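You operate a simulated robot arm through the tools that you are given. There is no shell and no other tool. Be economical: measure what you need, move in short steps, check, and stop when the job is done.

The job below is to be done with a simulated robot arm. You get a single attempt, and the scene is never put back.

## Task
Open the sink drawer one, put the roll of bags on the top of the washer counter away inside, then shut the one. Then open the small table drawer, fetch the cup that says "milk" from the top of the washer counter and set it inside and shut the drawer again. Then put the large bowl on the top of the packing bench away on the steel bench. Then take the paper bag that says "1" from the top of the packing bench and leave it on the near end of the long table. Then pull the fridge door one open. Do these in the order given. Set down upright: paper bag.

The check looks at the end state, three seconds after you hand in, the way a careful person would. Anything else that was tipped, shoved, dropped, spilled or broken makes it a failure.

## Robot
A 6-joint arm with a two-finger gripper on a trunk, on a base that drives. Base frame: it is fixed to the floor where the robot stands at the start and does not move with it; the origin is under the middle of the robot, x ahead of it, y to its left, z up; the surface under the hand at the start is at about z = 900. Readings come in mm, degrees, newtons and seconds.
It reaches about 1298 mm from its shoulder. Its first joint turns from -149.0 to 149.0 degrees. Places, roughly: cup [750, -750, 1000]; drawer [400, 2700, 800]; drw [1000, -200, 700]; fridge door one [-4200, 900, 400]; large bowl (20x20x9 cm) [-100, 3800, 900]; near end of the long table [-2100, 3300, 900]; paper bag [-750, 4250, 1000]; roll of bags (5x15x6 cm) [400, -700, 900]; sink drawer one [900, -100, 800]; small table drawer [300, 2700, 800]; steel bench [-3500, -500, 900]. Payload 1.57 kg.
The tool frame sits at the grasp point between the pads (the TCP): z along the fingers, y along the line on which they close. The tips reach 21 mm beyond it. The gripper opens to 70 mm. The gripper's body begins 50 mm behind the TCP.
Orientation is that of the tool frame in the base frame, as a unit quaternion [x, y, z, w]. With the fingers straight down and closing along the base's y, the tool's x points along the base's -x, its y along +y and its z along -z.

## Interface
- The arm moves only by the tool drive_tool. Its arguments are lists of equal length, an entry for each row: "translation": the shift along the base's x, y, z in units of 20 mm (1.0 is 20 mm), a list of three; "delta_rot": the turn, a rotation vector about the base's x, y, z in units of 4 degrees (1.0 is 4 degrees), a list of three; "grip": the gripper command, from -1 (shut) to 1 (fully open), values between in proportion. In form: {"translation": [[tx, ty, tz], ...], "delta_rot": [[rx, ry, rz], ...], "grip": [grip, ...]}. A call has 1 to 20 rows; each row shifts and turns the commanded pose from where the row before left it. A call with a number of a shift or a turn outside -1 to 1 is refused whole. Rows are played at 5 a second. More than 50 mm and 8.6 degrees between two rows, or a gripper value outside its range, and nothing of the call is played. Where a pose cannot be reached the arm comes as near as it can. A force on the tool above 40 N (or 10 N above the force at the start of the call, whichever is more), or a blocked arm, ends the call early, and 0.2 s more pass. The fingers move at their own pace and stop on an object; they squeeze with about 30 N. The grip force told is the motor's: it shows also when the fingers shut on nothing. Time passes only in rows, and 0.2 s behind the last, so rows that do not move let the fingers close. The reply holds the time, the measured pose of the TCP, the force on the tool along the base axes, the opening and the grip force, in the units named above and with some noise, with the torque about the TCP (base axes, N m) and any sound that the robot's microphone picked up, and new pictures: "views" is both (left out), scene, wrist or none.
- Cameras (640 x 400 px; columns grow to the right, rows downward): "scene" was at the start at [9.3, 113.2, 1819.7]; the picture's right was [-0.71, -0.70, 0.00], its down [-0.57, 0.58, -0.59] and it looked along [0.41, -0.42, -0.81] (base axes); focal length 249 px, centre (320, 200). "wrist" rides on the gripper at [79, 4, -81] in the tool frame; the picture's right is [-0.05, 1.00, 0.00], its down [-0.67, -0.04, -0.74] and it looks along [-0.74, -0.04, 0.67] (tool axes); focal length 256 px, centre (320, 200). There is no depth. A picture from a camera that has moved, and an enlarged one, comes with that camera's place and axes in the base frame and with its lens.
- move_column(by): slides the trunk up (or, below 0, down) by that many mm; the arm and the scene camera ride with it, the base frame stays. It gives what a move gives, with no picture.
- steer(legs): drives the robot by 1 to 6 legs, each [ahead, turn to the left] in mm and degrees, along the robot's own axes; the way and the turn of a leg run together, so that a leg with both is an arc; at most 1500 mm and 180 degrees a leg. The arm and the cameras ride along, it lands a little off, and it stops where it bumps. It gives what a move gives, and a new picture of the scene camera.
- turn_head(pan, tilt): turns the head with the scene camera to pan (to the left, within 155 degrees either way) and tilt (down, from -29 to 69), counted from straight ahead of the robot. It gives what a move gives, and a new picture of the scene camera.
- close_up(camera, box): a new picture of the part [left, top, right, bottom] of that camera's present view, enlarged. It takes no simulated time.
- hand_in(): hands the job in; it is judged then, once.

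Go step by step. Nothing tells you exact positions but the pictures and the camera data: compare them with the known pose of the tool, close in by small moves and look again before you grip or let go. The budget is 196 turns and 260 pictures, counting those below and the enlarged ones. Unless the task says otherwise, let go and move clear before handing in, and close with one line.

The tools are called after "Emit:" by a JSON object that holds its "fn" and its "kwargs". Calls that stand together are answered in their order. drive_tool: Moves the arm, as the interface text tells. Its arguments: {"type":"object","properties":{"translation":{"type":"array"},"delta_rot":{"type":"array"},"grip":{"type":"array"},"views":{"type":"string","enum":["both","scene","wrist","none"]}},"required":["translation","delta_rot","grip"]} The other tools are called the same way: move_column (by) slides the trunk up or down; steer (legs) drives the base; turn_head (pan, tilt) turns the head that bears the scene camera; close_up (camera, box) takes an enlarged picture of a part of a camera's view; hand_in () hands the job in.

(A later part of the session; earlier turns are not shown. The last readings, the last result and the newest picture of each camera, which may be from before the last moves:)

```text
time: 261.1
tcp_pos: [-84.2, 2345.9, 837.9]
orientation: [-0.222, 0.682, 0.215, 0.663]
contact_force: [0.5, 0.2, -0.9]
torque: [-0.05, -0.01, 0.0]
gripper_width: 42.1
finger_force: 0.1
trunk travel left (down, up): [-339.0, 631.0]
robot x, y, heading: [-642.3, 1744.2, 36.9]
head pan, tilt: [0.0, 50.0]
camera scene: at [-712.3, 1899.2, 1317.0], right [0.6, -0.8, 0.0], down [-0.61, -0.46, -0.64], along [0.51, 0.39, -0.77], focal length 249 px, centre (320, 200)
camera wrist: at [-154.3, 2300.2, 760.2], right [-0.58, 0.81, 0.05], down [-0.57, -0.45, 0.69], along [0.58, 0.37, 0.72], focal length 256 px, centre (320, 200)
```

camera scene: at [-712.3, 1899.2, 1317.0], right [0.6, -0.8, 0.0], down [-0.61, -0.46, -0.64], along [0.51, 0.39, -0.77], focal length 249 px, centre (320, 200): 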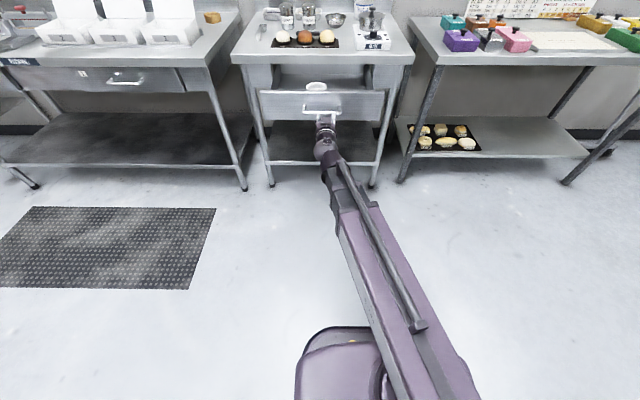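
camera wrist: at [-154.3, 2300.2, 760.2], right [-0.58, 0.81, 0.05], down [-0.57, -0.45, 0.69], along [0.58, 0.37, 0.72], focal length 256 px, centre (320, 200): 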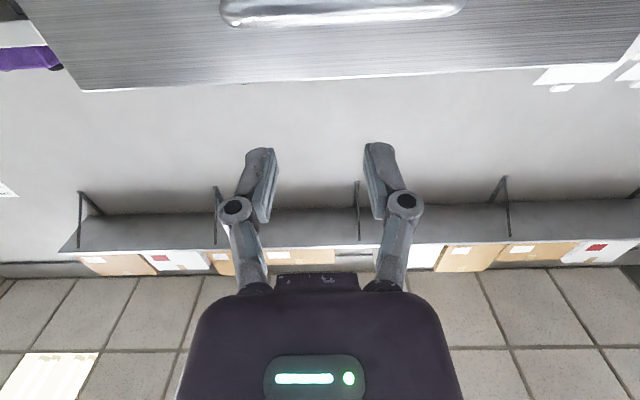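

Lower 18 mm so fingers sit between bar and top edge of the front, then push.

Emit:
{"fn": "move_column", "kwargs": {"by": -18}}

Emit:
{"fn": "drive_tool", "kwargs": {"translation": [[0.73, 0.53, 0], [0.73, 0.53, 0], [0.73, 0.53, 0], [0.73, 0.53, 0], [0.73, 0.53, 0], [0.73, 0.53, 0], [0.73, 0.53, 0], [0.73, 0.53, 0], [0.73, 0.53, 0], [0.73, 0.53, 0], [0.73, 0.53, 0], [0.73, 0.53, 0], [0.73, 0.53, 0], [0.73, 0.53, 0], [0.73, 0.53, 0], [0.73, 0.53, 0], [0.73, 0.53, 0], [0.73, 0.53, 0], [0.73, 0.53, 0]], "delta_rot": [[0, 0, 0], [0, 0, 0], [0, 0, 0], [0, 0, 0], [0, 0, 0], [0, 0, 0], [0, 0, 0], [0, 0, 0], [0, 0, 0], [0, 0, 0], [0, 0, 0], [0, 0, 0], [0, 0, 0], [0, 0, 0], [0, 0, 0], [0, 0, 0], [0, 0, 0], [0, 0, 0], [0, 0, 0]], "grip": [0.2, 0.2, 0.2, 0.2, 0.2, 0.2, 0.2, 0.2, 0.2, 0.2, 0.2, 0.2, 0.2, 0.2, 0.2, 0.2, 0.2, 0.2, 0.2], "views": "scene"}}

Emit:
{"fn": "close_up", "kwargs": {"camera": "scene", "box": [220, 20, 420, 145]}}

```text
time: 261.8
tcp_pos: [-84.5, 2345.4, 819.2]
orientation: [-0.221, 0.682, 0.215, 0.663]
contact_force: [-0.3, 0.5, 0.3]
torque: [-0.03, 0.03, -0.01]
gripper_width: 42.1
finger_force: 0.1
trunk travel left (down, up): [-321.0, 649.0]
robot x, y, heading: [-637.9, 1744.3, 36.8]
head pan, tilt: [0.0, 50.0]
```

```text
time: 265.8
tcp_pos: [194.2, 2549.8, 819.9]
orientation: [-0.221, 0.682, 0.215, 0.663]
contact_force: [-0.4, 0.8, -0.7]
torque: [-0.03, -0.01, 0.02]
gripper_width: 41.9
finger_force: 0.1
trunk travel left (down, up): [-321.0, 649.0]
robot x, y, heading: [-638.5, 1746.3, 36.8]
head pan, tilt: [0.0, 50.0]
camera scene: at [-712.3, 1899.3, 1299.0], right [0.6, -0.8, 0.0], down [-0.61, -0.46, -0.64], along [0.51, 0.39, -0.77], focal length 249 px, centre (320, 200)
```

scene: 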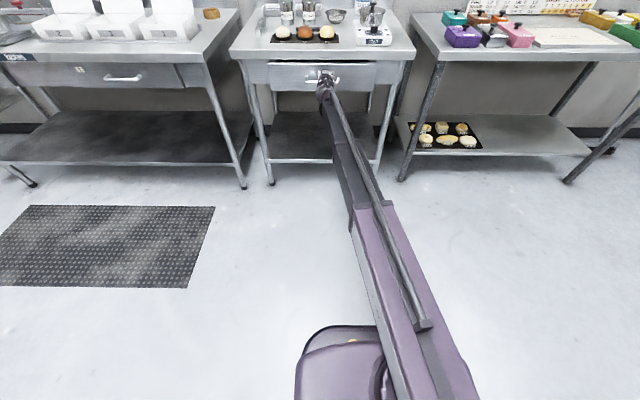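

```text
3.20 times, centred on (320, 82) of scene
camera zoom: at [-712.3, 1899.3, 1299.0], right [0.6, -0.8, 0.0], down [-0.61, -0.46, -0.64], along [0.51, 0.39, -0.77], focal length 798 px, centre (320, 576)
```

zoom: 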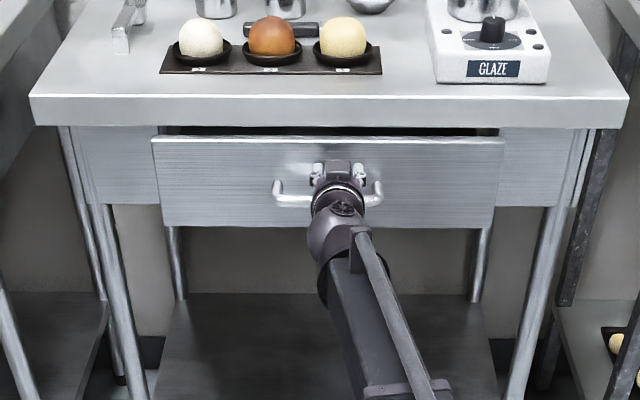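

Nearly shut; push on slowly.

Emit:
{"fn": "drive_tool", "kwargs": {"translation": [[0.28, 0.205, 0], [0.28, 0.205, 0], [0.28, 0.205, 0], [0.28, 0.205, 0], [0.28, 0.205, 0], [0.28, 0.205, 0], [0.28, 0.205, 0], [0.28, 0.205, 0], [0.28, 0.205, 0], [0.28, 0.205, 0]], "delta_rot": [[0, 0, 0], [0, 0, 0], [0, 0, 0], [0, 0, 0], [0, 0, 0], [0, 0, 0], [0, 0, 0], [0, 0, 0], [0, 0, 0], [0, 0, 0]], "grip": [0.2, 0.2, 0.2, 0.2, 0.2, 0.2, 0.2, 0.2, 0.2, 0.2], "views": "none"}}

Emit:
{"fn": "close_up", "kwargs": {"camera": "scene", "box": [220, 20, 420, 145]}}

```text
time: 268.0
tcp_pos: [239.4, 2585.0, 821.8]
orientation: [-0.223, 0.682, 0.216, 0.662]
contact_force: [-5.4, -1.6, 0.3]
torque: [-0.03, 0.01, -0.13]
gripper_width: 5.7
finger_force: 14.0
trunk travel left (down, up): [-321.0, 649.0]
robot x, y, heading: [-635.2, 1742.4, 36.7]
head pan, tilt: [0.0, 50.0]
stopped in row 10: the force on the tool passed its limit at 52 N (the readings are from after the stop); the commanded pose is now the measured one
```

```text
3.20 times, centred on (320, 82) of scene
camera zoom: at [-714.5, 1898.4, 1299.0], right [0.6, -0.8, 0.0], down [-0.61, -0.46, -0.64], along [0.52, 0.39, -0.77], focal length 798 px, centre (320, 576)
```

zoom: 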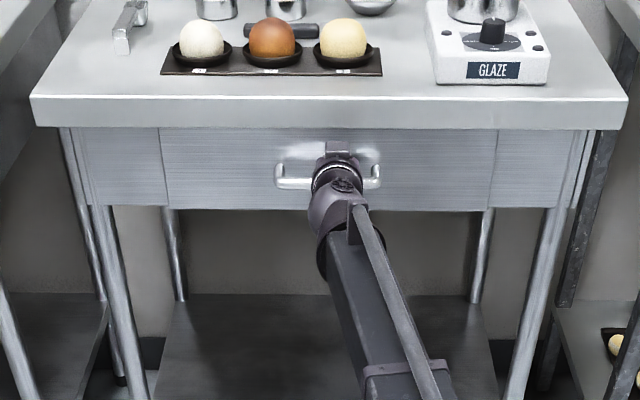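

Drawer is flush. Retreat and raise, then look at the packing bench to the left.

Emit:
{"fn": "drive_tool", "kwargs": {"translation": [[-0.4, -0.3, 0], [-0.81, -0.586, 0], [-0.81, -0.586, 0], [-0.81, -0.586, 0], [-0.81, -0.586, 0], [-0.81, -0.586, 0], [-0.81, -0.586, 0], [-0.81, -0.586, 0], [-0.81, -0.586, 0], [-0.81, -0.586, 0], [-0.81, -0.586, 0], [-0.81, -0.586, 0]], "delta_rot": [[0, 0, 0], [0, 0, 0], [0, 0, 0], [0, 0, 0], [0, 0, 0], [0, 0, 0], [0, 0, 0], [0, 0, 0], [0, 0, 0], [0, 0, 0], [0, 0, 0], [0, 0, 0]], "grip": [0.2, 0.2, 0.2, 0.2, 0.2, 0.2, 0.2, 0.2, 0.2, 0.2, 0.2, 0.2], "views": "scene"}}

Emit:
{"fn": "move_column", "kwargs": {"by": 400}}

Emit:
{"fn": "turn_head", "kwargs": {"pan": 55, "tilt": 25}}

Emit:
{"fn": "turn_head", "kwargs": {"pan": 110, "tilt": 20}}

```text
time: 270.6
tcp_pos: [59.0, 2450.8, 820.0]
orientation: [-0.221, 0.684, 0.214, 0.662]
contact_force: [-0.3, 0.1, 1.2]
torque: [-0.04, -0.01, -0.01]
gripper_width: 41.9
finger_force: 0.1
trunk travel left (down, up): [-321.0, 649.0]
robot x, y, heading: [-640.8, 1745.8, 36.6]
head pan, tilt: [0.0, 50.0]
camera scene: at [-712.3, 1899.2, 1299.0], right [0.6, -0.8, 0.0], down [-0.61, -0.46, -0.64], along [0.51, 0.39, -0.77], focal length 249 px, centre (320, 200)
```

scene: 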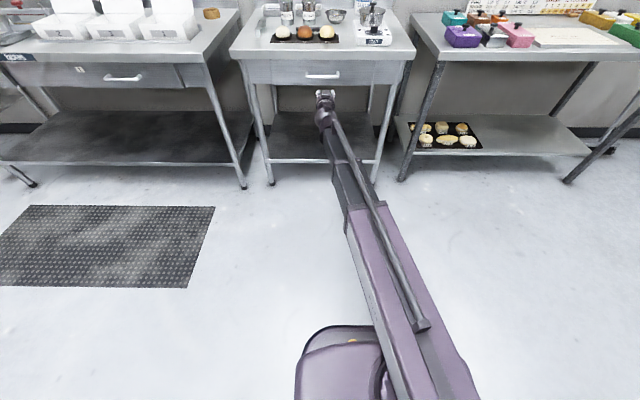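

```text
time: 274.4
tcp_pos: [60.2, 2449.7, 1219.6]
orientation: [-0.221, 0.683, 0.215, 0.662]
contact_force: [0.0, 0.1, -1.1]
torque: [0.0, 0.02, -0.01]
gripper_width: 42.0
finger_force: 0.0
trunk travel left (down, up): [-721.0, 249.0]
robot x, y, heading: [-637.1, 1747.6, 36.8]
head pan, tilt: [0.0, 50.0]
```

```text
time: 275.6
tcp_pos: [57.6, 2450.7, 1221.1]
orientation: [-0.221, 0.683, 0.215, 0.662]
contact_force: [0.4, -0.1, -0.7]
torque: [0.02, 0.0, 0.03]
gripper_width: 42.1
finger_force: 0.1
trunk travel left (down, up): [-721.0, 249.0]
robot x, y, heading: [-636.3, 1744.4, 37.0]
head pan, tilt: [55.0, 25.0]
camera scene: at [-776.9, 1945.1, 1736.4], right [1.0, 0.03, 0.0], down [0.01, -0.42, -0.91], along [-0.03, 0.91, -0.42], focal length 249 px, centre (320, 200)
```

scene: 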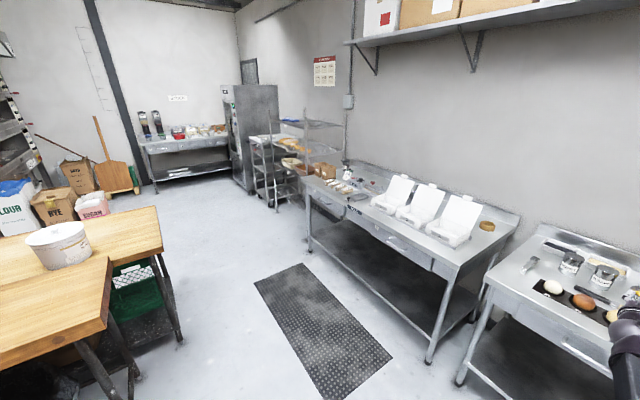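

```text
time: 276.9
tcp_pos: [57.5, 2450.1, 1220.6]
orientation: [-0.221, 0.683, 0.215, 0.662]
contact_force: [-0.2, -0.2, -0.4]
torque: [0.0, -0.03, 0.01]
gripper_width: 41.8
finger_force: 0.0
trunk travel left (down, up): [-721.0, 249.0]
robot x, y, heading: [-634.4, 1746.2, 36.8]
head pan, tilt: [110.0, 20.0]
camera scene: at [-852.0, 1904.1, 1744.6], right [0.55, 0.84, 0.0], down [0.29, -0.19, -0.94], along [-0.79, 0.52, -0.34], focal length 249 px, centre (320, 200)
```

scene: 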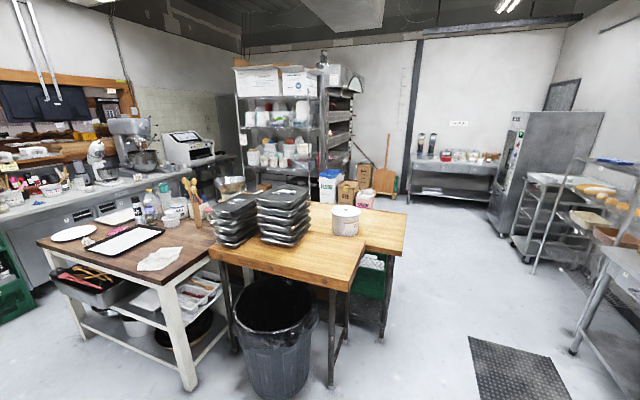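

Emit:
{"fn": "turn_head", "kwargs": {"pan": 48, "tilt": 25}}

Emit:
{"fn": "close_up", "kwargs": {"camera": "scene", "box": [220, 130, 460, 280]}}

```text
time: 278.2
tcp_pos: [57.7, 2450.7, 1220.5]
orientation: [-0.221, 0.683, 0.214, 0.662]
contact_force: [0.5, 0.4, -0.2]
torque: [-0.02, 0.01, 0.03]
gripper_width: 42.0
finger_force: 0.1
trunk travel left (down, up): [-721.0, 249.0]
robot x, y, heading: [-637.2, 1743.7, 37.1]
head pan, tilt: [48.0, 25.0]
camera scene: at [-765.8, 1944.8, 1736.5], right [1.0, -0.09, 0.0], down [-0.04, -0.42, -0.91], along [0.08, 0.9, -0.42], focal length 249 px, centre (320, 200)
```

scene: 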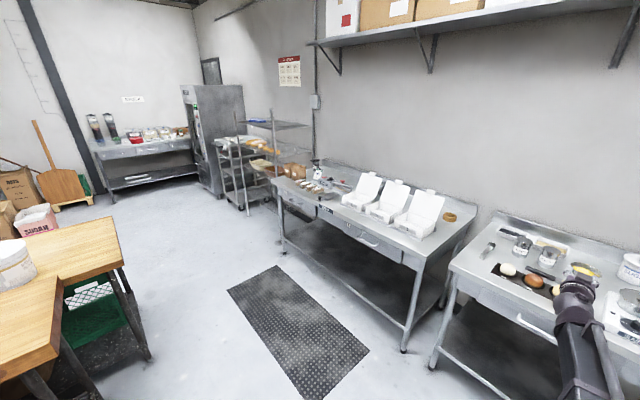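

```text
2.67 times, centred on (340, 205) of scene
camera zoom: at [-765.8, 1944.8, 1736.5], right [1.0, -0.09, 0.0], down [-0.04, -0.42, -0.91], along [0.08, 0.9, -0.42], focal length 665 px, centre (267, 187)
```

zoom: 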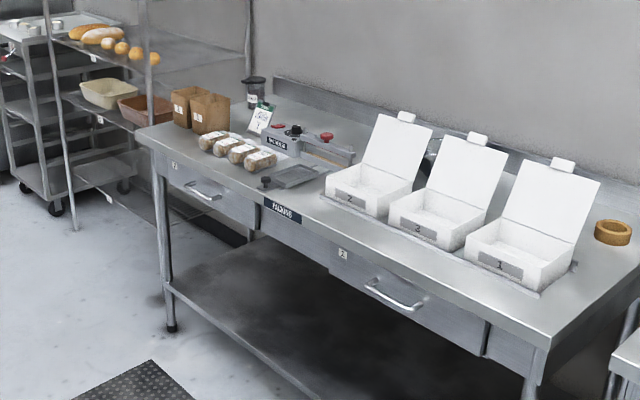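

The packing bench front edge is at u≈1636; a dark bowl shows behind the white boxes near (-70,3870), and two paper bags stand at the far left end. I'll retract, raise, and drive in front of the bench.

Emit:
{"fn": "drive_tool", "kwargs": {"translation": [[-0.92, -0.94, 0], [-0.92, -0.94, 0], [-0.92, -0.94, 0], [-0.92, -0.94, 0], [-0.92, -0.94, 0], [-0.92, -0.94, 0], [-0.92, -0.94, 0], [-0.92, -0.94, 0], [-0.92, -0.94, 0], [-0.92, -0.94, 0], [-0.92, -0.94, 0]], "delta_rot": [[0, 0, 0], [0, 0, 0], [0, 0, 0], [0, 0, 0], [0, 0, 0], [0, 0, 0], [0, 0, 0], [0, 0, 0], [0, 0, 0], [0, 0, 0], [0, 0, 0]], "grip": [0.2, 0.2, 0.2, 0.2, 0.2, 0.2, 0.2, 0.2, 0.2, 0.2, 0.2], "views": "none"}}

Emit:
{"fn": "move_column", "kwargs": {"by": 180}}

Emit:
{"fn": "steer", "kwargs": {"legs": [[0, 66], [1000, 0], [515, 0], [0, -66]]}}

Emit:
{"fn": "turn_head", "kwargs": {"pan": 0, "tilt": 45}}

```text
time: 280.6
tcp_pos: [-131.7, 2255.2, 1219.8]
orientation: [-0.22, 0.684, 0.213, 0.662]
contact_force: [0.6, 0.7, 0.1]
torque: [-0.01, 0.01, -0.01]
gripper_width: 41.9
finger_force: 0.0
out of reach, approached as far as the arm can: row 11
trunk travel left (down, up): [-721.0, 249.0]
robot x, y, heading: [-639.0, 1743.4, 36.8]
head pan, tilt: [48.0, 25.0]
```

```text
time: 282.6
tcp_pos: [-131.4, 2256.6, 1400.8]
orientation: [-0.221, 0.683, 0.215, 0.662]
contact_force: [-0.5, -0.5, 1.4]
torque: [0.02, -0.01, 0.02]
gripper_width: 41.9
finger_force: 0.1
trunk travel left (down, up): [-901.0, 69.0]
robot x, y, heading: [-640.5, 1742.9, 36.8]
head pan, tilt: [48.0, 25.0]
```

```text
time: 300.6
tcp_pos: [-463.3, 3717.2, 1400.1]
orientation: [-0.218, 0.684, 0.211, 0.664]
contact_force: [-1.3, -0.3, 0.7]
torque: [-0.04, -0.02, -0.03]
gripper_width: 42.0
finger_force: 0.0
trunk travel left (down, up): [-901.0, 69.0]
robot x, y, heading: [-955.5, 3187.0, 36.8]
head pan, tilt: [48.0, 25.0]
camera scene: at [-1084.7, 3386.7, 1916.2], right [1.0, -0.09, 0.0], down [-0.04, -0.42, -0.91], along [0.08, 0.9, -0.42], focal length 249 px, centre (320, 200)
```

scene: 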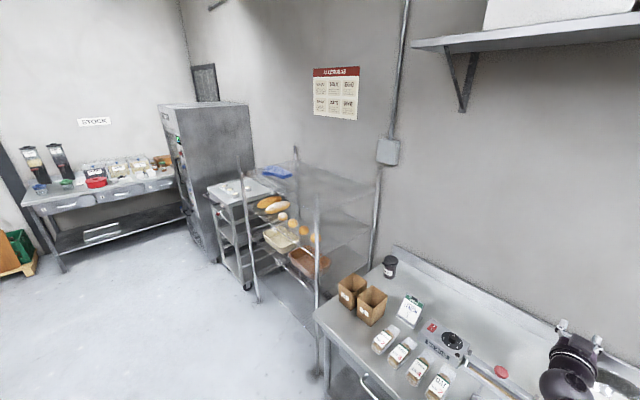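

```text
time: 301.8
tcp_pos: [-461.7, 3717.8, 1400.6]
orientation: [-0.219, 0.685, 0.212, 0.662]
contact_force: [0.0, -0.2, -0.6]
torque: [0.01, 0.0, -0.04]
gripper_width: 41.9
finger_force: 0.0
trunk travel left (down, up): [-901.0, 69.0]
robot x, y, heading: [-952.4, 3185.6, 37.0]
head pan, tilt: [0.0, 45.0]
camera scene: at [-1025.5, 3342.6, 1885.9], right [0.6, -0.8, 0.0], down [-0.57, -0.42, -0.71], along [0.57, 0.42, -0.71], focal length 249 px, centre (320, 200)
```

scene: 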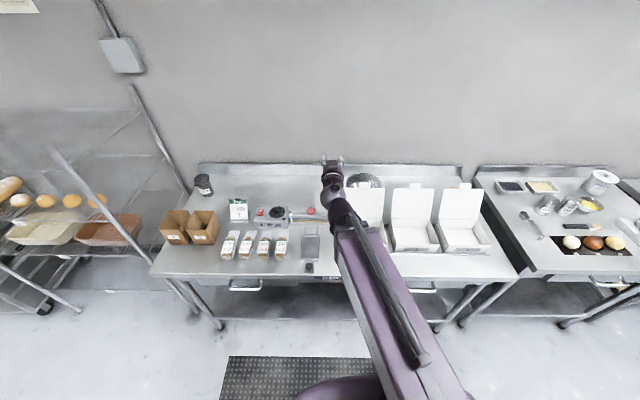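

Emit:
{"fn": "close_up", "kwargs": {"camera": "scene", "box": [300, 150, 500, 275]}}

Emit:
{"fn": "close_up", "kwargs": {"camera": "scene", "box": [140, 160, 300, 260]}}

```text
3.20 times, centred on (400, 212) of scene
camera zoom: at [-1025.5, 3342.6, 1885.9], right [0.6, -0.8, 0.0], down [-0.57, -0.42, -0.71], along [0.57, 0.42, -0.71], focal length 798 px, centre (64, 160)
```

zoom: 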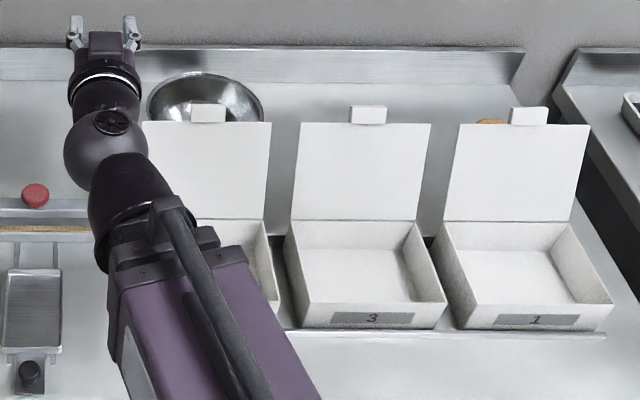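

```text
4.00 times, centred on (220, 210) of scene
camera zoom: at [-1025.5, 3342.6, 1885.9], right [0.6, -0.8, 0.0], down [-0.57, -0.42, -0.71], along [0.57, 0.42, -0.71], focal length 997 px, centre (720, 160)
```

zoom: 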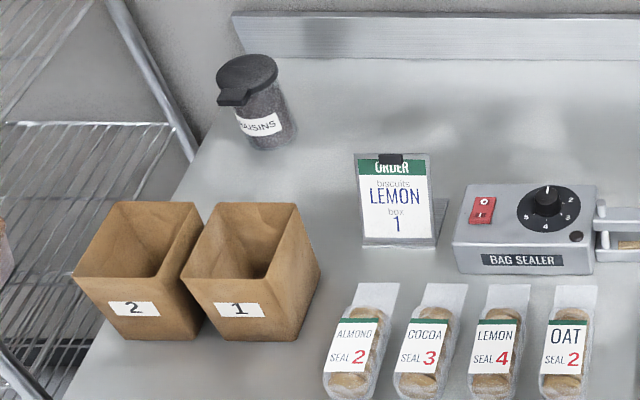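

Bag "1" is the right-hand open bag; the bowl (rim z≈985, centre ≈(-45,3763)) sits behind box 2's raised lid (top z≈1120). I'll shift the base left along the bench (driving backwards) so the boom reaches the bowl's left rim without crossing the lid.

Emit:
{"fn": "steer", "kwargs": {"legs": [[0, -98], [-714, 0], [0, 81]]}}

```text
time: 317.9
tcp_pos: [-669.5, 4185.4, 1400.3]
orientation: [-0.111, 0.71, 0.107, 0.687]
contact_force: [-0.6, 0.3, -0.3]
torque: [0.02, -0.01, -0.01]
gripper_width: 42.1
finger_force: 0.0
trunk travel left (down, up): [-901.0, 69.0]
robot x, y, heading: [-1309.1, 3856.2, 18.6]
head pan, tilt: [0.0, 45.0]
camera scene: at [-1329.2, 4029.4, 1885.8], right [0.32, -0.95, 0.0], down [-0.67, -0.23, -0.71], along [0.67, 0.23, -0.71], focal length 249 px, centre (320, 200)
```

scene: 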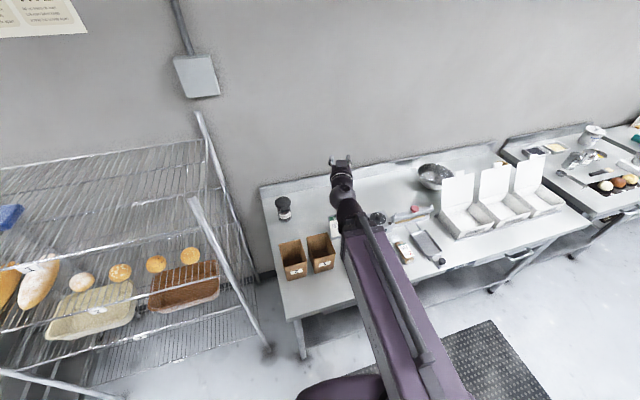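

Emit:
{"fn": "close_up", "kwargs": {"camera": "scene", "box": [380, 140, 540, 240]}}

```text
4.00 times, centred on (460, 190) of scene
camera zoom: at [-1329.2, 4029.4, 1885.8], right [0.32, -0.95, 0.0], down [-0.67, -0.23, -0.71], along [0.67, 0.23, -0.71], focal length 997 px, centre (-240, 240)
```

zoom: 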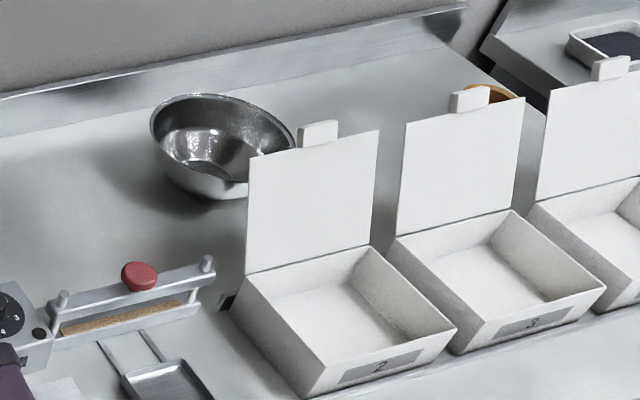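

Bowl centre ≈ (-60,3759), rim z≈985. Pinch point: left rim at about (-92,3854). Pitch the gripper down while moving over.

Emit:
{"fn": "drive_tool", "kwargs": {"translation": [[0.96, -0.548, 0], [0.96, -0.548, 0], [0.96, -0.548, 0], [0.96, -0.548, 0], [0.96, -0.548, 0], [0.96, -0.548, 0], [0.96, -0.548, 0], [0.96, -0.548, 0], [0.96, -0.548, 0], [0.96, -0.548, 0], [0.96, -0.548, 0], [0.96, -0.548, 0], [0.96, -0.548, 0], [0.96, -0.548, 0], [0.96, -0.548, 0], [0.96, -0.548, 0], [0.96, -0.548, 0], [0.96, -0.548, 0], [0.96, -0.548, 0], [0.96, -0.548, 0]], "delta_rot": [[-0.32, 1, 0], [-0.32, 1, 0], [-0.32, 1, 0], [-0.32, 1, 0], [-0.32, 1, 0], [-0.32, 1, 0], [-0.32, 1, 0], [-0.32, 1, 0], [-0.32, 1, 0], [-0.32, 1, 0], [-0.32, 1, 0], [-0.32, 1, 0], [-0.32, 1, 0], [-0.32, 1, 0], [-0.32, 1, 0], [-0.32, 1, 0], [-0.32, 1, 0], [-0.32, 1, 0], [-0.32, 1, 0], [-0.32, 1, 0]], "grip": [0.2, 0.2, 0.2, 0.2, 0.2, 0.2, 0.2, 0.2, 0.2, 0.2, 0.2, 0.2, 0.2, 0.2, 0.2, 0.2, 0.2, 0.2, 0.2, 0.2], "views": "both"}}

```text
time: 322.1
tcp_pos: [-282.9, 3966.3, 1219.8]
orientation: [-0.154, 0.987, 0.006, 0.036]
contact_force: [-0.7, 0.1, -0.8]
torque: [-0.02, 0.0, 0.01]
gripper_width: 41.9
finger_force: 0.0
out of reach, approached as far as the arm can: row 1, 2, 3, 4, 5, 6, 7, 8, 9, 10, 11, 12, 13, 14, 15, 16, 17, 18, 20
trunk travel left (down, up): [-901.0, 69.0]
robot x, y, heading: [-1314.3, 3857.1, 18.8]
head pan, tilt: [0.0, 45.0]
camera scene: at [-1327.3, 4028.5, 1885.9], right [0.32, -0.95, 0.0], down [-0.67, -0.23, -0.71], along [0.67, 0.23, -0.71], focal length 249 px, centre (320, 200)
camera wrist: at [-365.4, 3944.0, 1293.6], right [-0.25, 0.97, 0.0], down [0.59, 0.15, 0.79], along [0.76, 0.2, -0.61], focal length 256 px, centre (320, 200)
```

scene: 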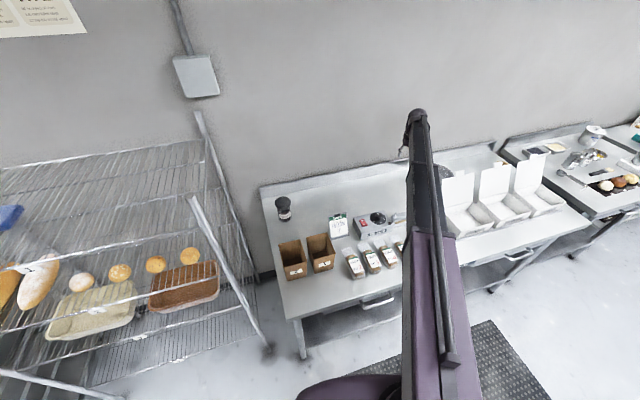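
wrist: 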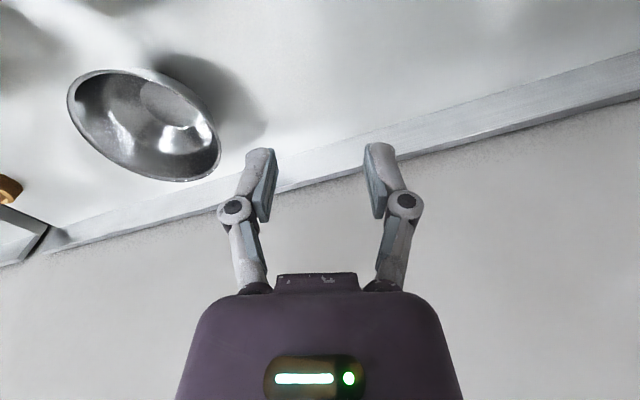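

Emit:
{"fn": "drive_tool", "kwargs": {"translation": [[0.905, -0.575, 0], [0.905, -0.575, 0], [0.905, -0.575, 0], [0.905, -0.575, 0], [0.905, -0.575, 0], [0.905, -0.575, 0], [0.905, -0.575, 0], [0.905, -0.575, 0], [0.905, -0.575, 0], [0.905, -0.575, 0]], "delta_rot": [[-0.32, 1, 0], [0, 0, 0], [0, 0, 0], [0, 0, 0], [0, 0, 0], [0, 0, 0], [0, 0, 0], [0, 0, 0], [0, 0, 0], [0, 0, 0]], "grip": [0.2, 0.2, 0.2, 0.2, 0.2, 0.2, 0.2, 0.2, 0.2, 0.2], "views": "none"}}

Emit:
{"fn": "move_column", "kwargs": {"by": -130}}

Emit:
{"fn": "drive_tool", "kwargs": {"translation": [[0, 0, 0]], "delta_rot": [[0, 0, 0]], "grip": [0.2], "views": "both"}}

```text
time: 324.3
tcp_pos: [-149.4, 3850.0, 1218.8]
orientation: [-0.154, 0.988, 0.0, 0.002]
contact_force: [0.2, 0.6, 0.4]
torque: [0.0, -0.01, 0.02]
gripper_width: 42.2
finger_force: 0.0
out of reach, approached as far as the arm can: row 8, 9, 10
trunk travel left (down, up): [-901.0, 69.0]
robot x, y, heading: [-1308.3, 3856.7, 18.9]
head pan, tilt: [0.0, 45.0]
```

```text
time: 325.9
tcp_pos: [-149.1, 3850.4, 1088.7]
orientation: [-0.154, 0.988, 0.0, 0.001]
contact_force: [0.9, 0.4, 0.7]
torque: [-0.01, 0.01, 0.02]
gripper_width: 41.9
finger_force: 0.0
trunk travel left (down, up): [-771.0, 199.0]
robot x, y, heading: [-1313.0, 3857.4, 18.7]
head pan, tilt: [0.0, 45.0]
```

```text
time: 326.3
tcp_pos: [-149.6, 3850.6, 1088.4]
orientation: [-0.154, 0.988, 0.001, 0.0]
contact_force: [-0.2, -0.6, -0.3]
torque: [0.03, -0.01, 0.02]
gripper_width: 41.9
finger_force: 0.0
trunk travel left (down, up): [-771.0, 199.0]
robot x, y, heading: [-1311.1, 3859.5, 18.8]
head pan, tilt: [0.0, 45.0]
camera scene: at [-1328.3, 4028.7, 1755.9], right [0.32, -0.95, 0.0], down [-0.67, -0.23, -0.71], along [0.67, 0.23, -0.71], focal length 249 px, centre (320, 200)
camera wrist: at [-227.2, 3830.1, 1169.5], right [-0.25, 0.97, 0.0], down [0.64, 0.17, 0.75], along [0.72, 0.19, -0.67], focal length 256 px, centre (320, 200)
```

scene: 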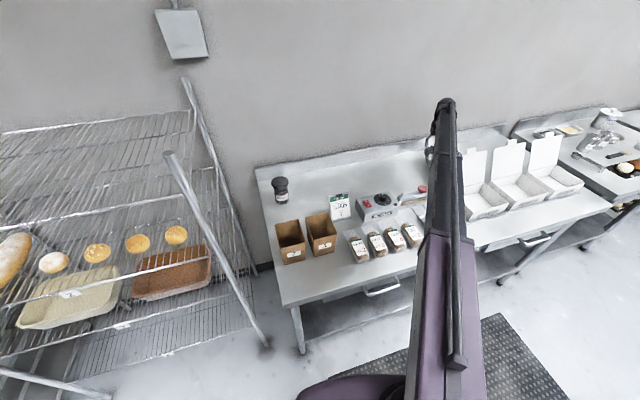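
wrist: 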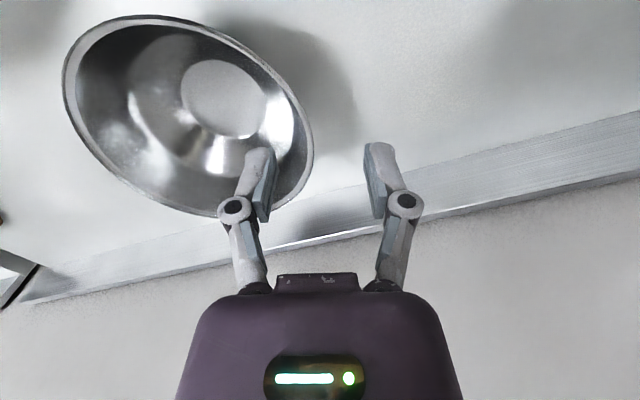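

I'm at the reach limit ~30 mm short. Nudge the base forward 50 mm.

Emit:
{"fn": "steer", "kwargs": {"legs": [[55, 0]]}}

Emit:
{"fn": "drive_tool", "kwargs": {"translation": [[0, 0, 0]], "delta_rot": [[0, 0, 0]], "grip": [0.2], "views": "wrist"}}

```text
time: 327.3
tcp_pos: [-95.3, 3869.5, 1088.4]
orientation: [-0.154, 0.988, 0.0, 0.0]
contact_force: [0.3, -1.0, 0.2]
torque: [-0.03, 0.01, 0.01]
gripper_width: 42.0
finger_force: 0.0
trunk travel left (down, up): [-771.0, 199.0]
robot x, y, heading: [-1257.4, 3880.9, 18.7]
head pan, tilt: [0.0, 45.0]
camera scene: at [-1273.1, 4047.5, 1755.8], right [0.32, -0.95, 0.0], down [-0.67, -0.23, -0.71], along [0.67, 0.23, -0.71], focal length 249 px, centre (320, 200)
```

scene: 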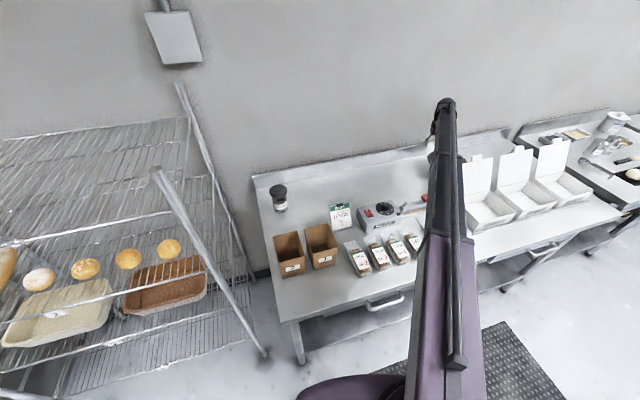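

```text
time: 327.7
tcp_pos: [-97.5, 3868.7, 1089.6]
orientation: [-0.154, 0.988, 0.0, 0.001]
contact_force: [0.2, -0.3, 0.0]
torque: [-0.01, 0.02, 0.01]
gripper_width: 42.0
finger_force: 0.0
trunk travel left (down, up): [-771.0, 199.0]
robot x, y, heading: [-1252.1, 3874.7, 18.9]
head pan, tilt: [0.0, 45.0]
camera wrist: at [-173.2, 3847.9, 1169.0], right [-0.25, 0.97, 0.0], down [0.64, 0.17, 0.75], along [0.72, 0.19, -0.67], focal length 256 px, centre (320, 200)
```

wrist: 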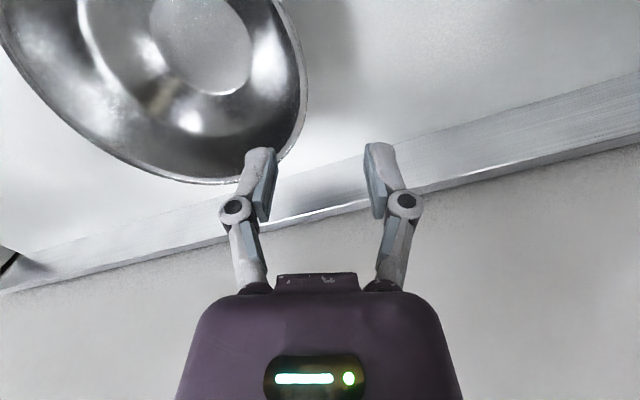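

Bowl centre refined to (-72,3763). Its wall flares, so I'll tilt the tool ~25° to line up with the wall, position at the rim, and lower partway.

Emit:
{"fn": "drive_tool", "kwargs": {"translation": [[0.04, -0.12, 0], [0.04, -0.12, 0], [0.04, -0.12, 0], [0.04, -0.12, 0], [0.04, -0.12, 0], [0.04, -0.12, 0]], "delta_rot": [[-1, -0.32, 0], [-1, -0.32, 0], [-1, -0.32, 0], [-1, -0.32, 0], [-1, -0.32, 0], [-1, -0.32, 0]], "grip": [0.2, 0.2, 0.2, 0.2, 0.2, 0.2], "views": "none"}}

Emit:
{"fn": "move_column", "kwargs": {"by": -80}}

Emit:
{"fn": "drive_tool", "kwargs": {"translation": [[0, 0, 0]], "delta_rot": [[0, 0, 0]], "grip": [0.2], "views": "both"}}

```text
time: 329.1
tcp_pos: [-93.2, 3853.4, 1107.3]
orientation: [-0.15, 0.964, -0.215, 0.035]
contact_force: [0.1, -0.7, 0.6]
torque: [0.0, -0.01, -0.04]
gripper_width: 42.0
finger_force: 0.1
out of reach, approached as far as the arm can: row 3, 4, 5, 6
trunk travel left (down, up): [-771.0, 199.0]
robot x, y, heading: [-1257.5, 3877.8, 18.8]
head pan, tilt: [0.0, 45.0]
```

```text
time: 330.3
tcp_pos: [-92.7, 3852.3, 1027.5]
orientation: [-0.15, 0.964, -0.216, 0.036]
contact_force: [-0.9, -0.4, 0.2]
torque: [0.0, 0.04, 0.01]
gripper_width: 41.9
finger_force: 0.0
trunk travel left (down, up): [-691.0, 279.0]
robot x, y, heading: [-1254.6, 3874.9, 18.9]
head pan, tilt: [0.0, 45.0]
```

```text
time: 330.7
tcp_pos: [-91.7, 3852.9, 1027.0]
orientation: [-0.15, 0.964, -0.216, 0.036]
contact_force: [-0.4, -0.1, -0.4]
torque: [0.01, 0.02, 0.01]
gripper_width: 42.3
finger_force: 0.1
trunk travel left (down, up): [-691.0, 279.0]
robot x, y, heading: [-1254.7, 3875.6, 19.0]
head pan, tilt: [0.0, 45.0]
camera scene: at [-1274.9, 4046.9, 1675.9], right [0.32, -0.95, 0.0], down [-0.67, -0.23, -0.71], along [0.67, 0.23, -0.71], focal length 249 px, centre (320, 200)
camera wrist: at [-179.3, 3866.0, 1097.7], right [-0.22, 0.88, -0.43], down [0.55, 0.47, 0.69], along [0.81, -0.08, -0.58], focal length 256 px, centre (320, 200)
```

scene: 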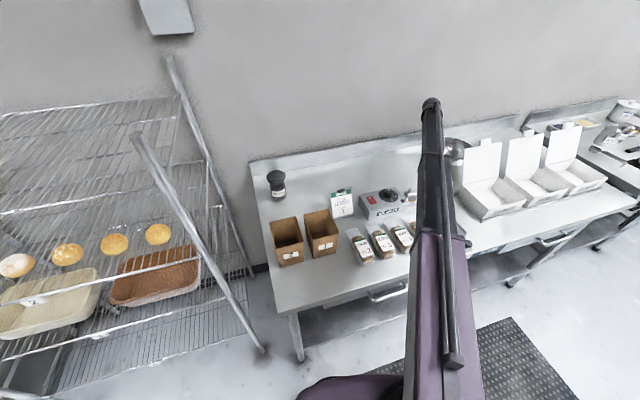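
wrist: 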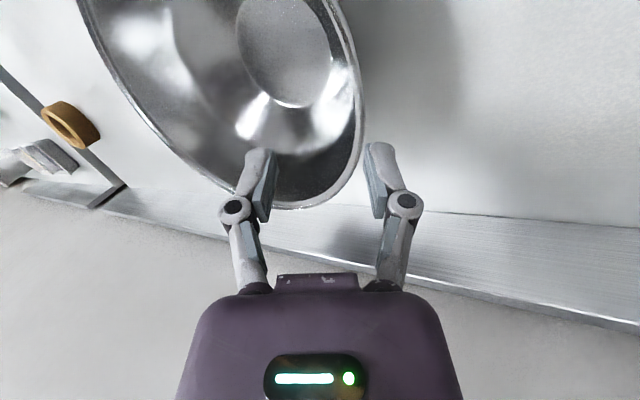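

Rim lies between the fingers. Open a bit wider, lower 50 mm, then close.

Emit:
{"fn": "drive_tool", "kwargs": {"translation": [[0, 0.05, 0], [0, 0, 0]], "delta_rot": [[0, 0, 0], [0, 0, 0]], "grip": [0.7, 0.7], "views": "none"}}

Emit:
{"fn": "move_column", "kwargs": {"by": -35}}

Emit:
{"fn": "drive_tool", "kwargs": {"translation": [[0, 0, 0]], "delta_rot": [[0, 0, 0]], "grip": [0.7], "views": "wrist"}}

```text
time: 331.3
tcp_pos: [-92.1, 3855.4, 1026.9]
orientation: [-0.149, 0.965, -0.215, 0.035]
contact_force: [-0.3, -0.3, 0.4]
torque: [0.01, 0.03, -0.01]
gripper_width: 59.5
finger_force: 0.1
trunk travel left (down, up): [-691.0, 279.0]
robot x, y, heading: [-1256.5, 3875.9, 19.0]
head pan, tilt: [0.0, 45.0]
```

```text
time: 332.1
tcp_pos: [-92.4, 3854.8, 991.3]
orientation: [-0.149, 0.965, -0.215, 0.036]
contact_force: [0.0, -0.2, -0.1]
torque: [0.0, -0.02, 0.02]
gripper_width: 59.8
finger_force: 0.1
trunk travel left (down, up): [-656.0, 314.0]
robot x, y, heading: [-1257.6, 3874.8, 18.6]
head pan, tilt: [0.0, 45.0]
```

```text
time: 332.5
tcp_pos: [-92.3, 3854.9, 993.3]
orientation: [-0.15, 0.964, -0.215, 0.035]
contact_force: [-0.2, 0.5, -0.6]
torque: [0.01, 0.02, -0.02]
gripper_width: 59.6
finger_force: 0.0
trunk travel left (down, up): [-656.0, 314.0]
robot x, y, heading: [-1255.1, 3874.8, 18.6]
head pan, tilt: [0.0, 45.0]
camera wrist: at [-179.3, 3867.0, 1062.7], right [-0.22, 0.88, -0.42], down [0.55, 0.47, 0.69], along [0.81, -0.08, -0.58], focal length 256 px, centre (320, 200)
```

wrist: 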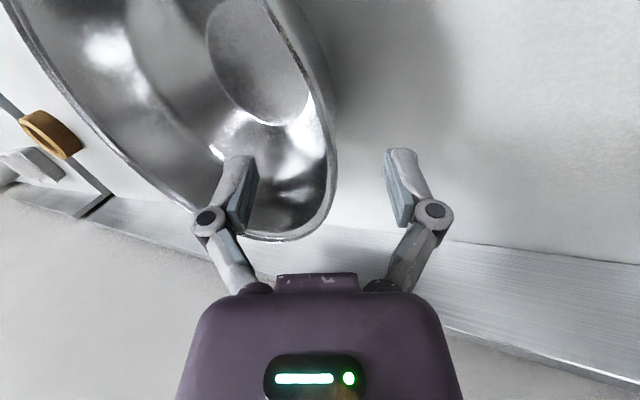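

Centred. Lower the last 13 mm and close.

Emit:
{"fn": "move_column", "kwargs": {"by": -13}}

Emit:
{"fn": "drive_tool", "kwargs": {"translation": [[0, 0, 0], [0, 0, 0], [0, 0, 0], [0, 0, 0], [0, 0, 0]], "delta_rot": [[0, 0, 0], [0, 0, 0], [0, 0, 0], [0, 0, 0], [0, 0, 0]], "grip": [-1, -1, -1, -1, -1], "views": "wrist"}}

```text
time: 333.1
tcp_pos: [-91.6, 3854.7, 979.1]
orientation: [-0.149, 0.964, -0.215, 0.035]
contact_force: [0.0, -1.4, -0.9]
torque: [-0.03, -0.02, 0.03]
gripper_width: 59.5
finger_force: 0.0
trunk travel left (down, up): [-643.0, 327.0]
robot x, y, heading: [-1256.9, 3879.5, 18.7]
head pan, tilt: [0.0, 45.0]
```

```text
time: 334.3
tcp_pos: [-91.4, 3854.9, 977.9]
orientation: [-0.15, 0.964, -0.216, 0.034]
contact_force: [0.0, -0.2, 0.3]
torque: [0.21, 0.04, -0.01]
gripper_width: 5.8
finger_force: 29.7
trunk travel left (down, up): [-643.0, 327.0]
robot x, y, heading: [-1260.0, 3877.7, 18.6]
head pan, tilt: [0.0, 45.0]
camera wrist: at [-179.0, 3867.0, 1049.4], right [-0.22, 0.88, -0.42], down [0.55, 0.47, 0.69], along [0.81, -0.08, -0.58], focal length 256 px, centre (320, 200)
```

wrist: 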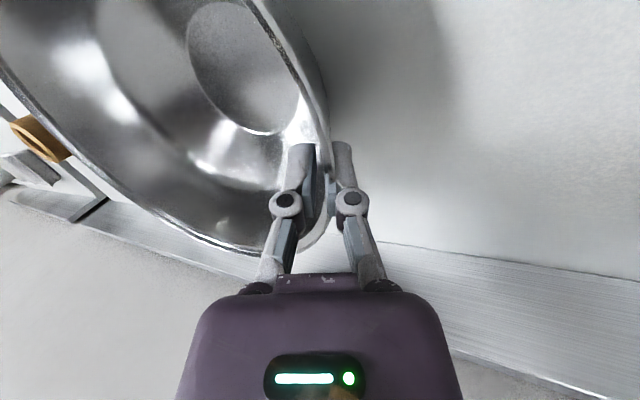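

Gripped. Lift 30 mm and check that the bowl hangs level.

Emit:
{"fn": "move_column", "kwargs": {"by": 30}}

Emit:
{"fn": "drive_tool", "kwargs": {"translation": [[0, 0, 0], [0, 0, 0]], "delta_rot": [[0, 0, 0], [0, 0, 0]], "grip": [-1, -1], "views": "both"}}

Emit:
{"fn": "close_up", "kwargs": {"camera": "scene", "box": [380, 80, 540, 180]}}

```text
time: 335.1
tcp_pos: [-91.7, 3854.7, 1009.3]
orientation: [-0.151, 0.964, -0.216, 0.035]
contact_force: [0.0, -0.3, -3.0]
torque: [0.21, 0.05, 0.02]
gripper_width: 6.1
finger_force: 29.8
trunk travel left (down, up): [-673.0, 297.0]
robot x, y, heading: [-1257.5, 3876.2, 18.8]
head pan, tilt: [0.0, 45.0]
```

```text
time: 335.6
tcp_pos: [-91.8, 3855.3, 1009.5]
orientation: [-0.15, 0.964, -0.215, 0.035]
contact_force: [0.1, -0.2, -2.8]
torque: [0.18, 0.07, -0.03]
gripper_width: 6.0
finger_force: 29.9
trunk travel left (down, up): [-673.0, 297.0]
robot x, y, heading: [-1257.8, 3874.3, 18.9]
head pan, tilt: [0.0, 45.0]
camera scene: at [-1274.5, 4046.9, 1657.9], right [0.32, -0.95, 0.0], down [-0.67, -0.23, -0.71], along [0.67, 0.23, -0.71], focal length 249 px, centre (320, 200)
camera wrist: at [-179.0, 3867.0, 1079.3], right [-0.22, 0.88, -0.42], down [0.55, 0.47, 0.69], along [0.81, -0.08, -0.58], focal length 256 px, centre (320, 200)
```

scene: 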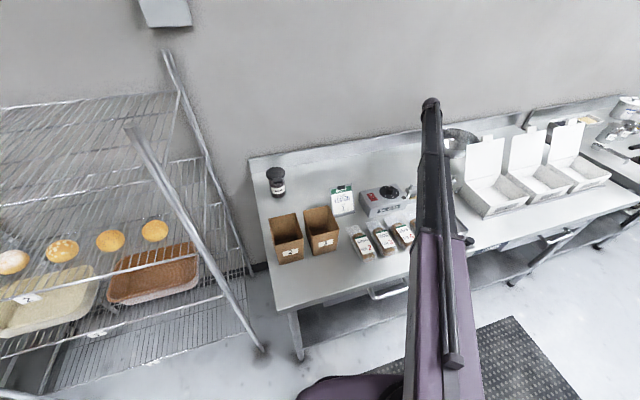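
wrist: 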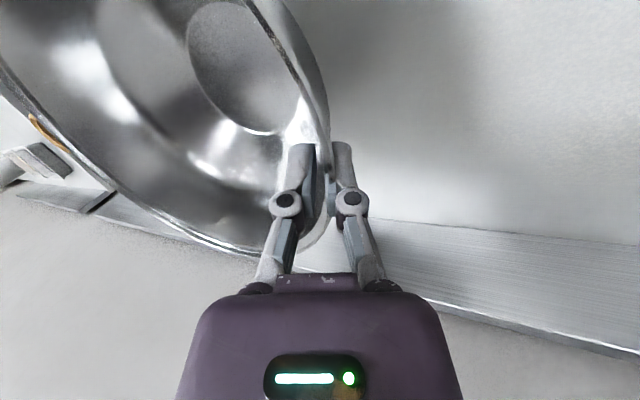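

```text
4.00 times, centred on (460, 130) of scene
camera zoom: at [-1274.5, 4046.9, 1657.9], right [0.32, -0.95, 0.0], down [-0.67, -0.23, -0.71], along [0.67, 0.23, -0.71], focal length 997 px, centre (-240, 480)
```

zoom: 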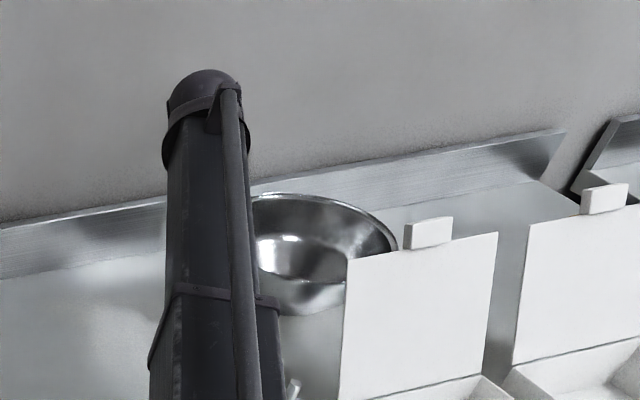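

The bowl hangs level. Raise it clear of the lids and retract.

Emit:
{"fn": "move_column", "kwargs": {"by": 270}}

Emit:
{"fn": "drive_tool", "kwargs": {"translation": [[-1, 0.02, 0], [-1, 0.02, 0], [-1, 0.02, 0], [-1, 0.02, 0], [-1, 0.02, 0], [-1, 0.02, 0], [-1, 0.02, 0], [-1, 0.02, 0], [-1, 0.02, 0], [-1, 0.02, 0], [-1, 0.02, 0], [-1, 0.02, 0], [-1, 0.02, 0], [-1, 0.02, 0], [-1, 0.02, 0], [-1, 0.02, 0], [-1, 0.02, 0], [-1, 0.02, 0], [-1, 0.02, 0], [-1, 0.02, 0]], "delta_rot": [[0, 0, 0], [0, 0, 0], [0, 0, 0], [0, 0, 0], [0, 0, 0], [0, 0, 0], [0, 0, 0], [0, 0, 0], [0, 0, 0], [0, 0, 0], [0, 0, 0], [0, 0, 0], [0, 0, 0], [0, 0, 0], [0, 0, 0], [0, 0, 0], [0, 0, 0], [0, 0, 0], [0, 0, 0], [0, 0, 0]], "grip": [-1, -1, -1, -1, -1, -1, -1, -1, -1, -1, -1, -1, -1, -1, -1, -1, -1, -1, -1, -1], "views": "both"}}

Emit:
{"fn": "turn_head", "kwargs": {"pan": -150, "tilt": 25}}

Emit:
{"fn": "turn_head", "kwargs": {"pan": -105, "tilt": 25}}

```text
time: 338.4
tcp_pos: [-91.6, 3855.5, 1278.7]
orientation: [-0.151, 0.964, -0.216, 0.035]
contact_force: [0.1, 0.2, -1.8]
torque: [0.22, 0.07, -0.02]
gripper_width: 6.1
finger_force: 29.8
trunk travel left (down, up): [-943.0, 27.0]
robot x, y, heading: [-1256.5, 3874.8, 18.7]
head pan, tilt: [0.0, 45.0]
```

```text
time: 342.6
tcp_pos: [-492.5, 3862.4, 1279.2]
orientation: [-0.15, 0.964, -0.214, 0.036]
contact_force: [1.0, -0.4, -2.0]
torque: [0.22, 0.08, -0.02]
gripper_width: 6.1
finger_force: 29.5
trunk travel left (down, up): [-943.0, 27.0]
robot x, y, heading: [-1258.4, 3875.3, 18.7]
head pan, tilt: [0.0, 45.0]
camera scene: at [-1275.5, 4046.9, 1927.9], right [0.32, -0.95, 0.0], down [-0.67, -0.23, -0.71], along [0.67, 0.23, -0.71], focal length 249 px, centre (320, 200)
camera wrist: at [-580.7, 3874.5, 1349.8], right [-0.22, 0.88, -0.42], down [0.55, 0.47, 0.69], along [0.81, -0.08, -0.58], focal length 256 px, centre (320, 200)
```

scene: 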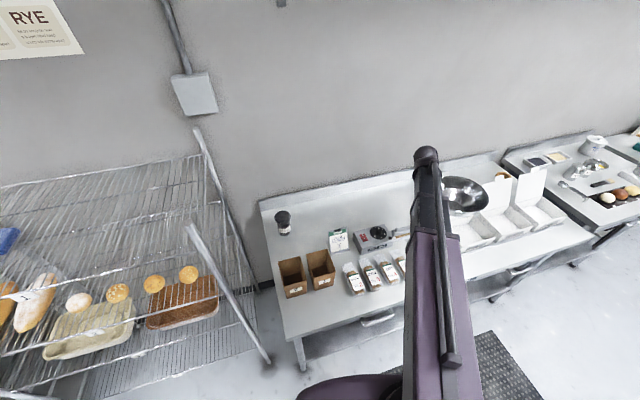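
wrist: 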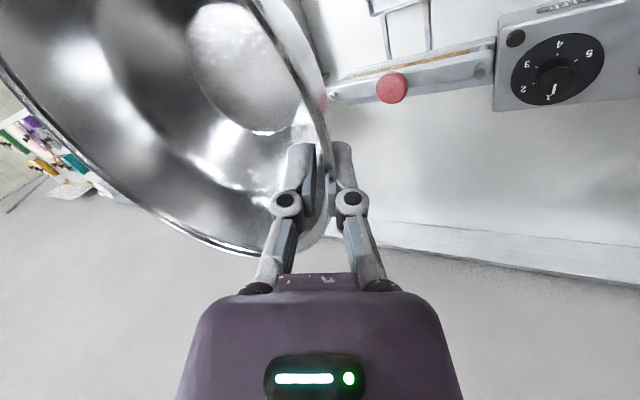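

```text
time: 344.9
tcp_pos: [-491.3, 3863.0, 1278.8]
orientation: [-0.149, 0.964, -0.216, 0.035]
contact_force: [-0.4, -0.8, -2.4]
torque: [0.18, 0.06, 0.01]
gripper_width: 6.0
finger_force: 30.3
trunk travel left (down, up): [-943.0, 27.0]
robot x, y, heading: [-1256.1, 3873.3, 19.2]
head pan, tilt: [-150.0, 25.0]
camera scene: at [-1412.3, 3951.3, 1958.5], right [-0.75, 0.66, 0.0], down [0.28, 0.32, -0.91], along [-0.6, -0.68, -0.42], focal length 249 px, centre (320, 200)
```

scene: 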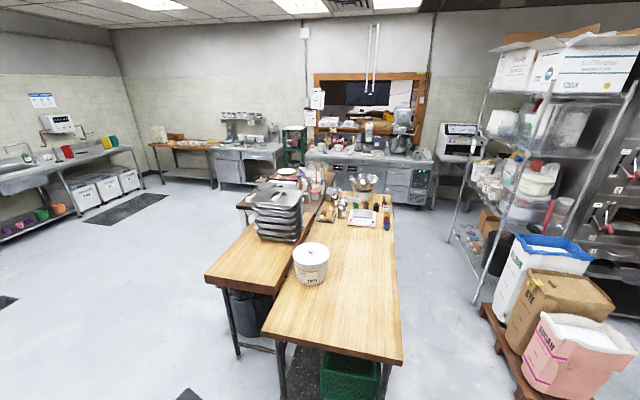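

```text
time: 346.1
tcp_pos: [-492.2, 3861.5, 1279.1]
orientation: [-0.151, 0.964, -0.215, 0.036]
contact_force: [-0.4, -0.5, -2.6]
torque: [0.18, 0.08, 0.02]
gripper_width: 6.0
finger_force: 30.5
trunk travel left (down, up): [-943.0, 27.0]
robot x, y, heading: [-1257.2, 3871.5, 19.0]
head pan, tilt: [-105.0, 25.0]
camera scene: at [-1345.7, 3928.7, 1958.5], right [-1.0, -0.07, 0.0], down [-0.03, 0.42, -0.91], along [0.06, -0.9, -0.42], focal length 249 px, centre (320, 200)
```

scene: 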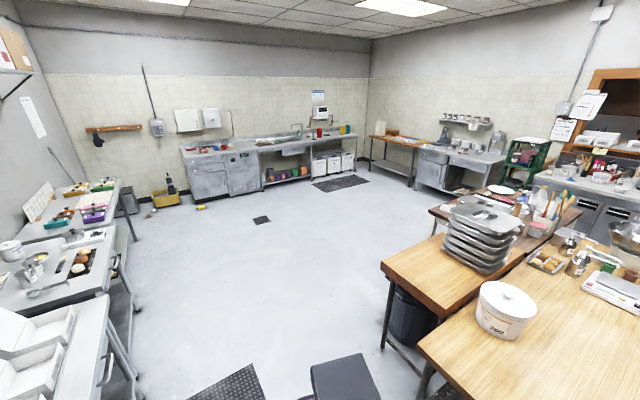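

The steel bench at (-3500,-500) is the one near (463,155). Zoom in to see its free space.

Emit:
{"fn": "close_up", "kwargs": {"camera": "scene", "box": [360, 95, 560, 220]}}

```text
3.20 times, centred on (460, 158) of scene
camera zoom: at [-1345.7, 3928.7, 1958.5], right [-1.0, -0.07, 0.0], down [-0.03, 0.42, -0.91], along [0.06, -0.9, -0.42], focal length 798 px, centre (-128, 336)
```

zoom: 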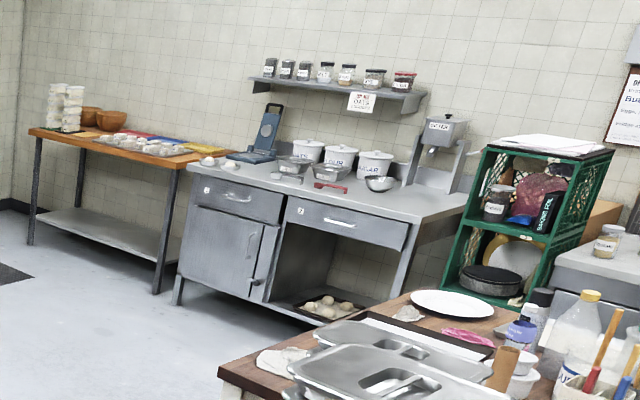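

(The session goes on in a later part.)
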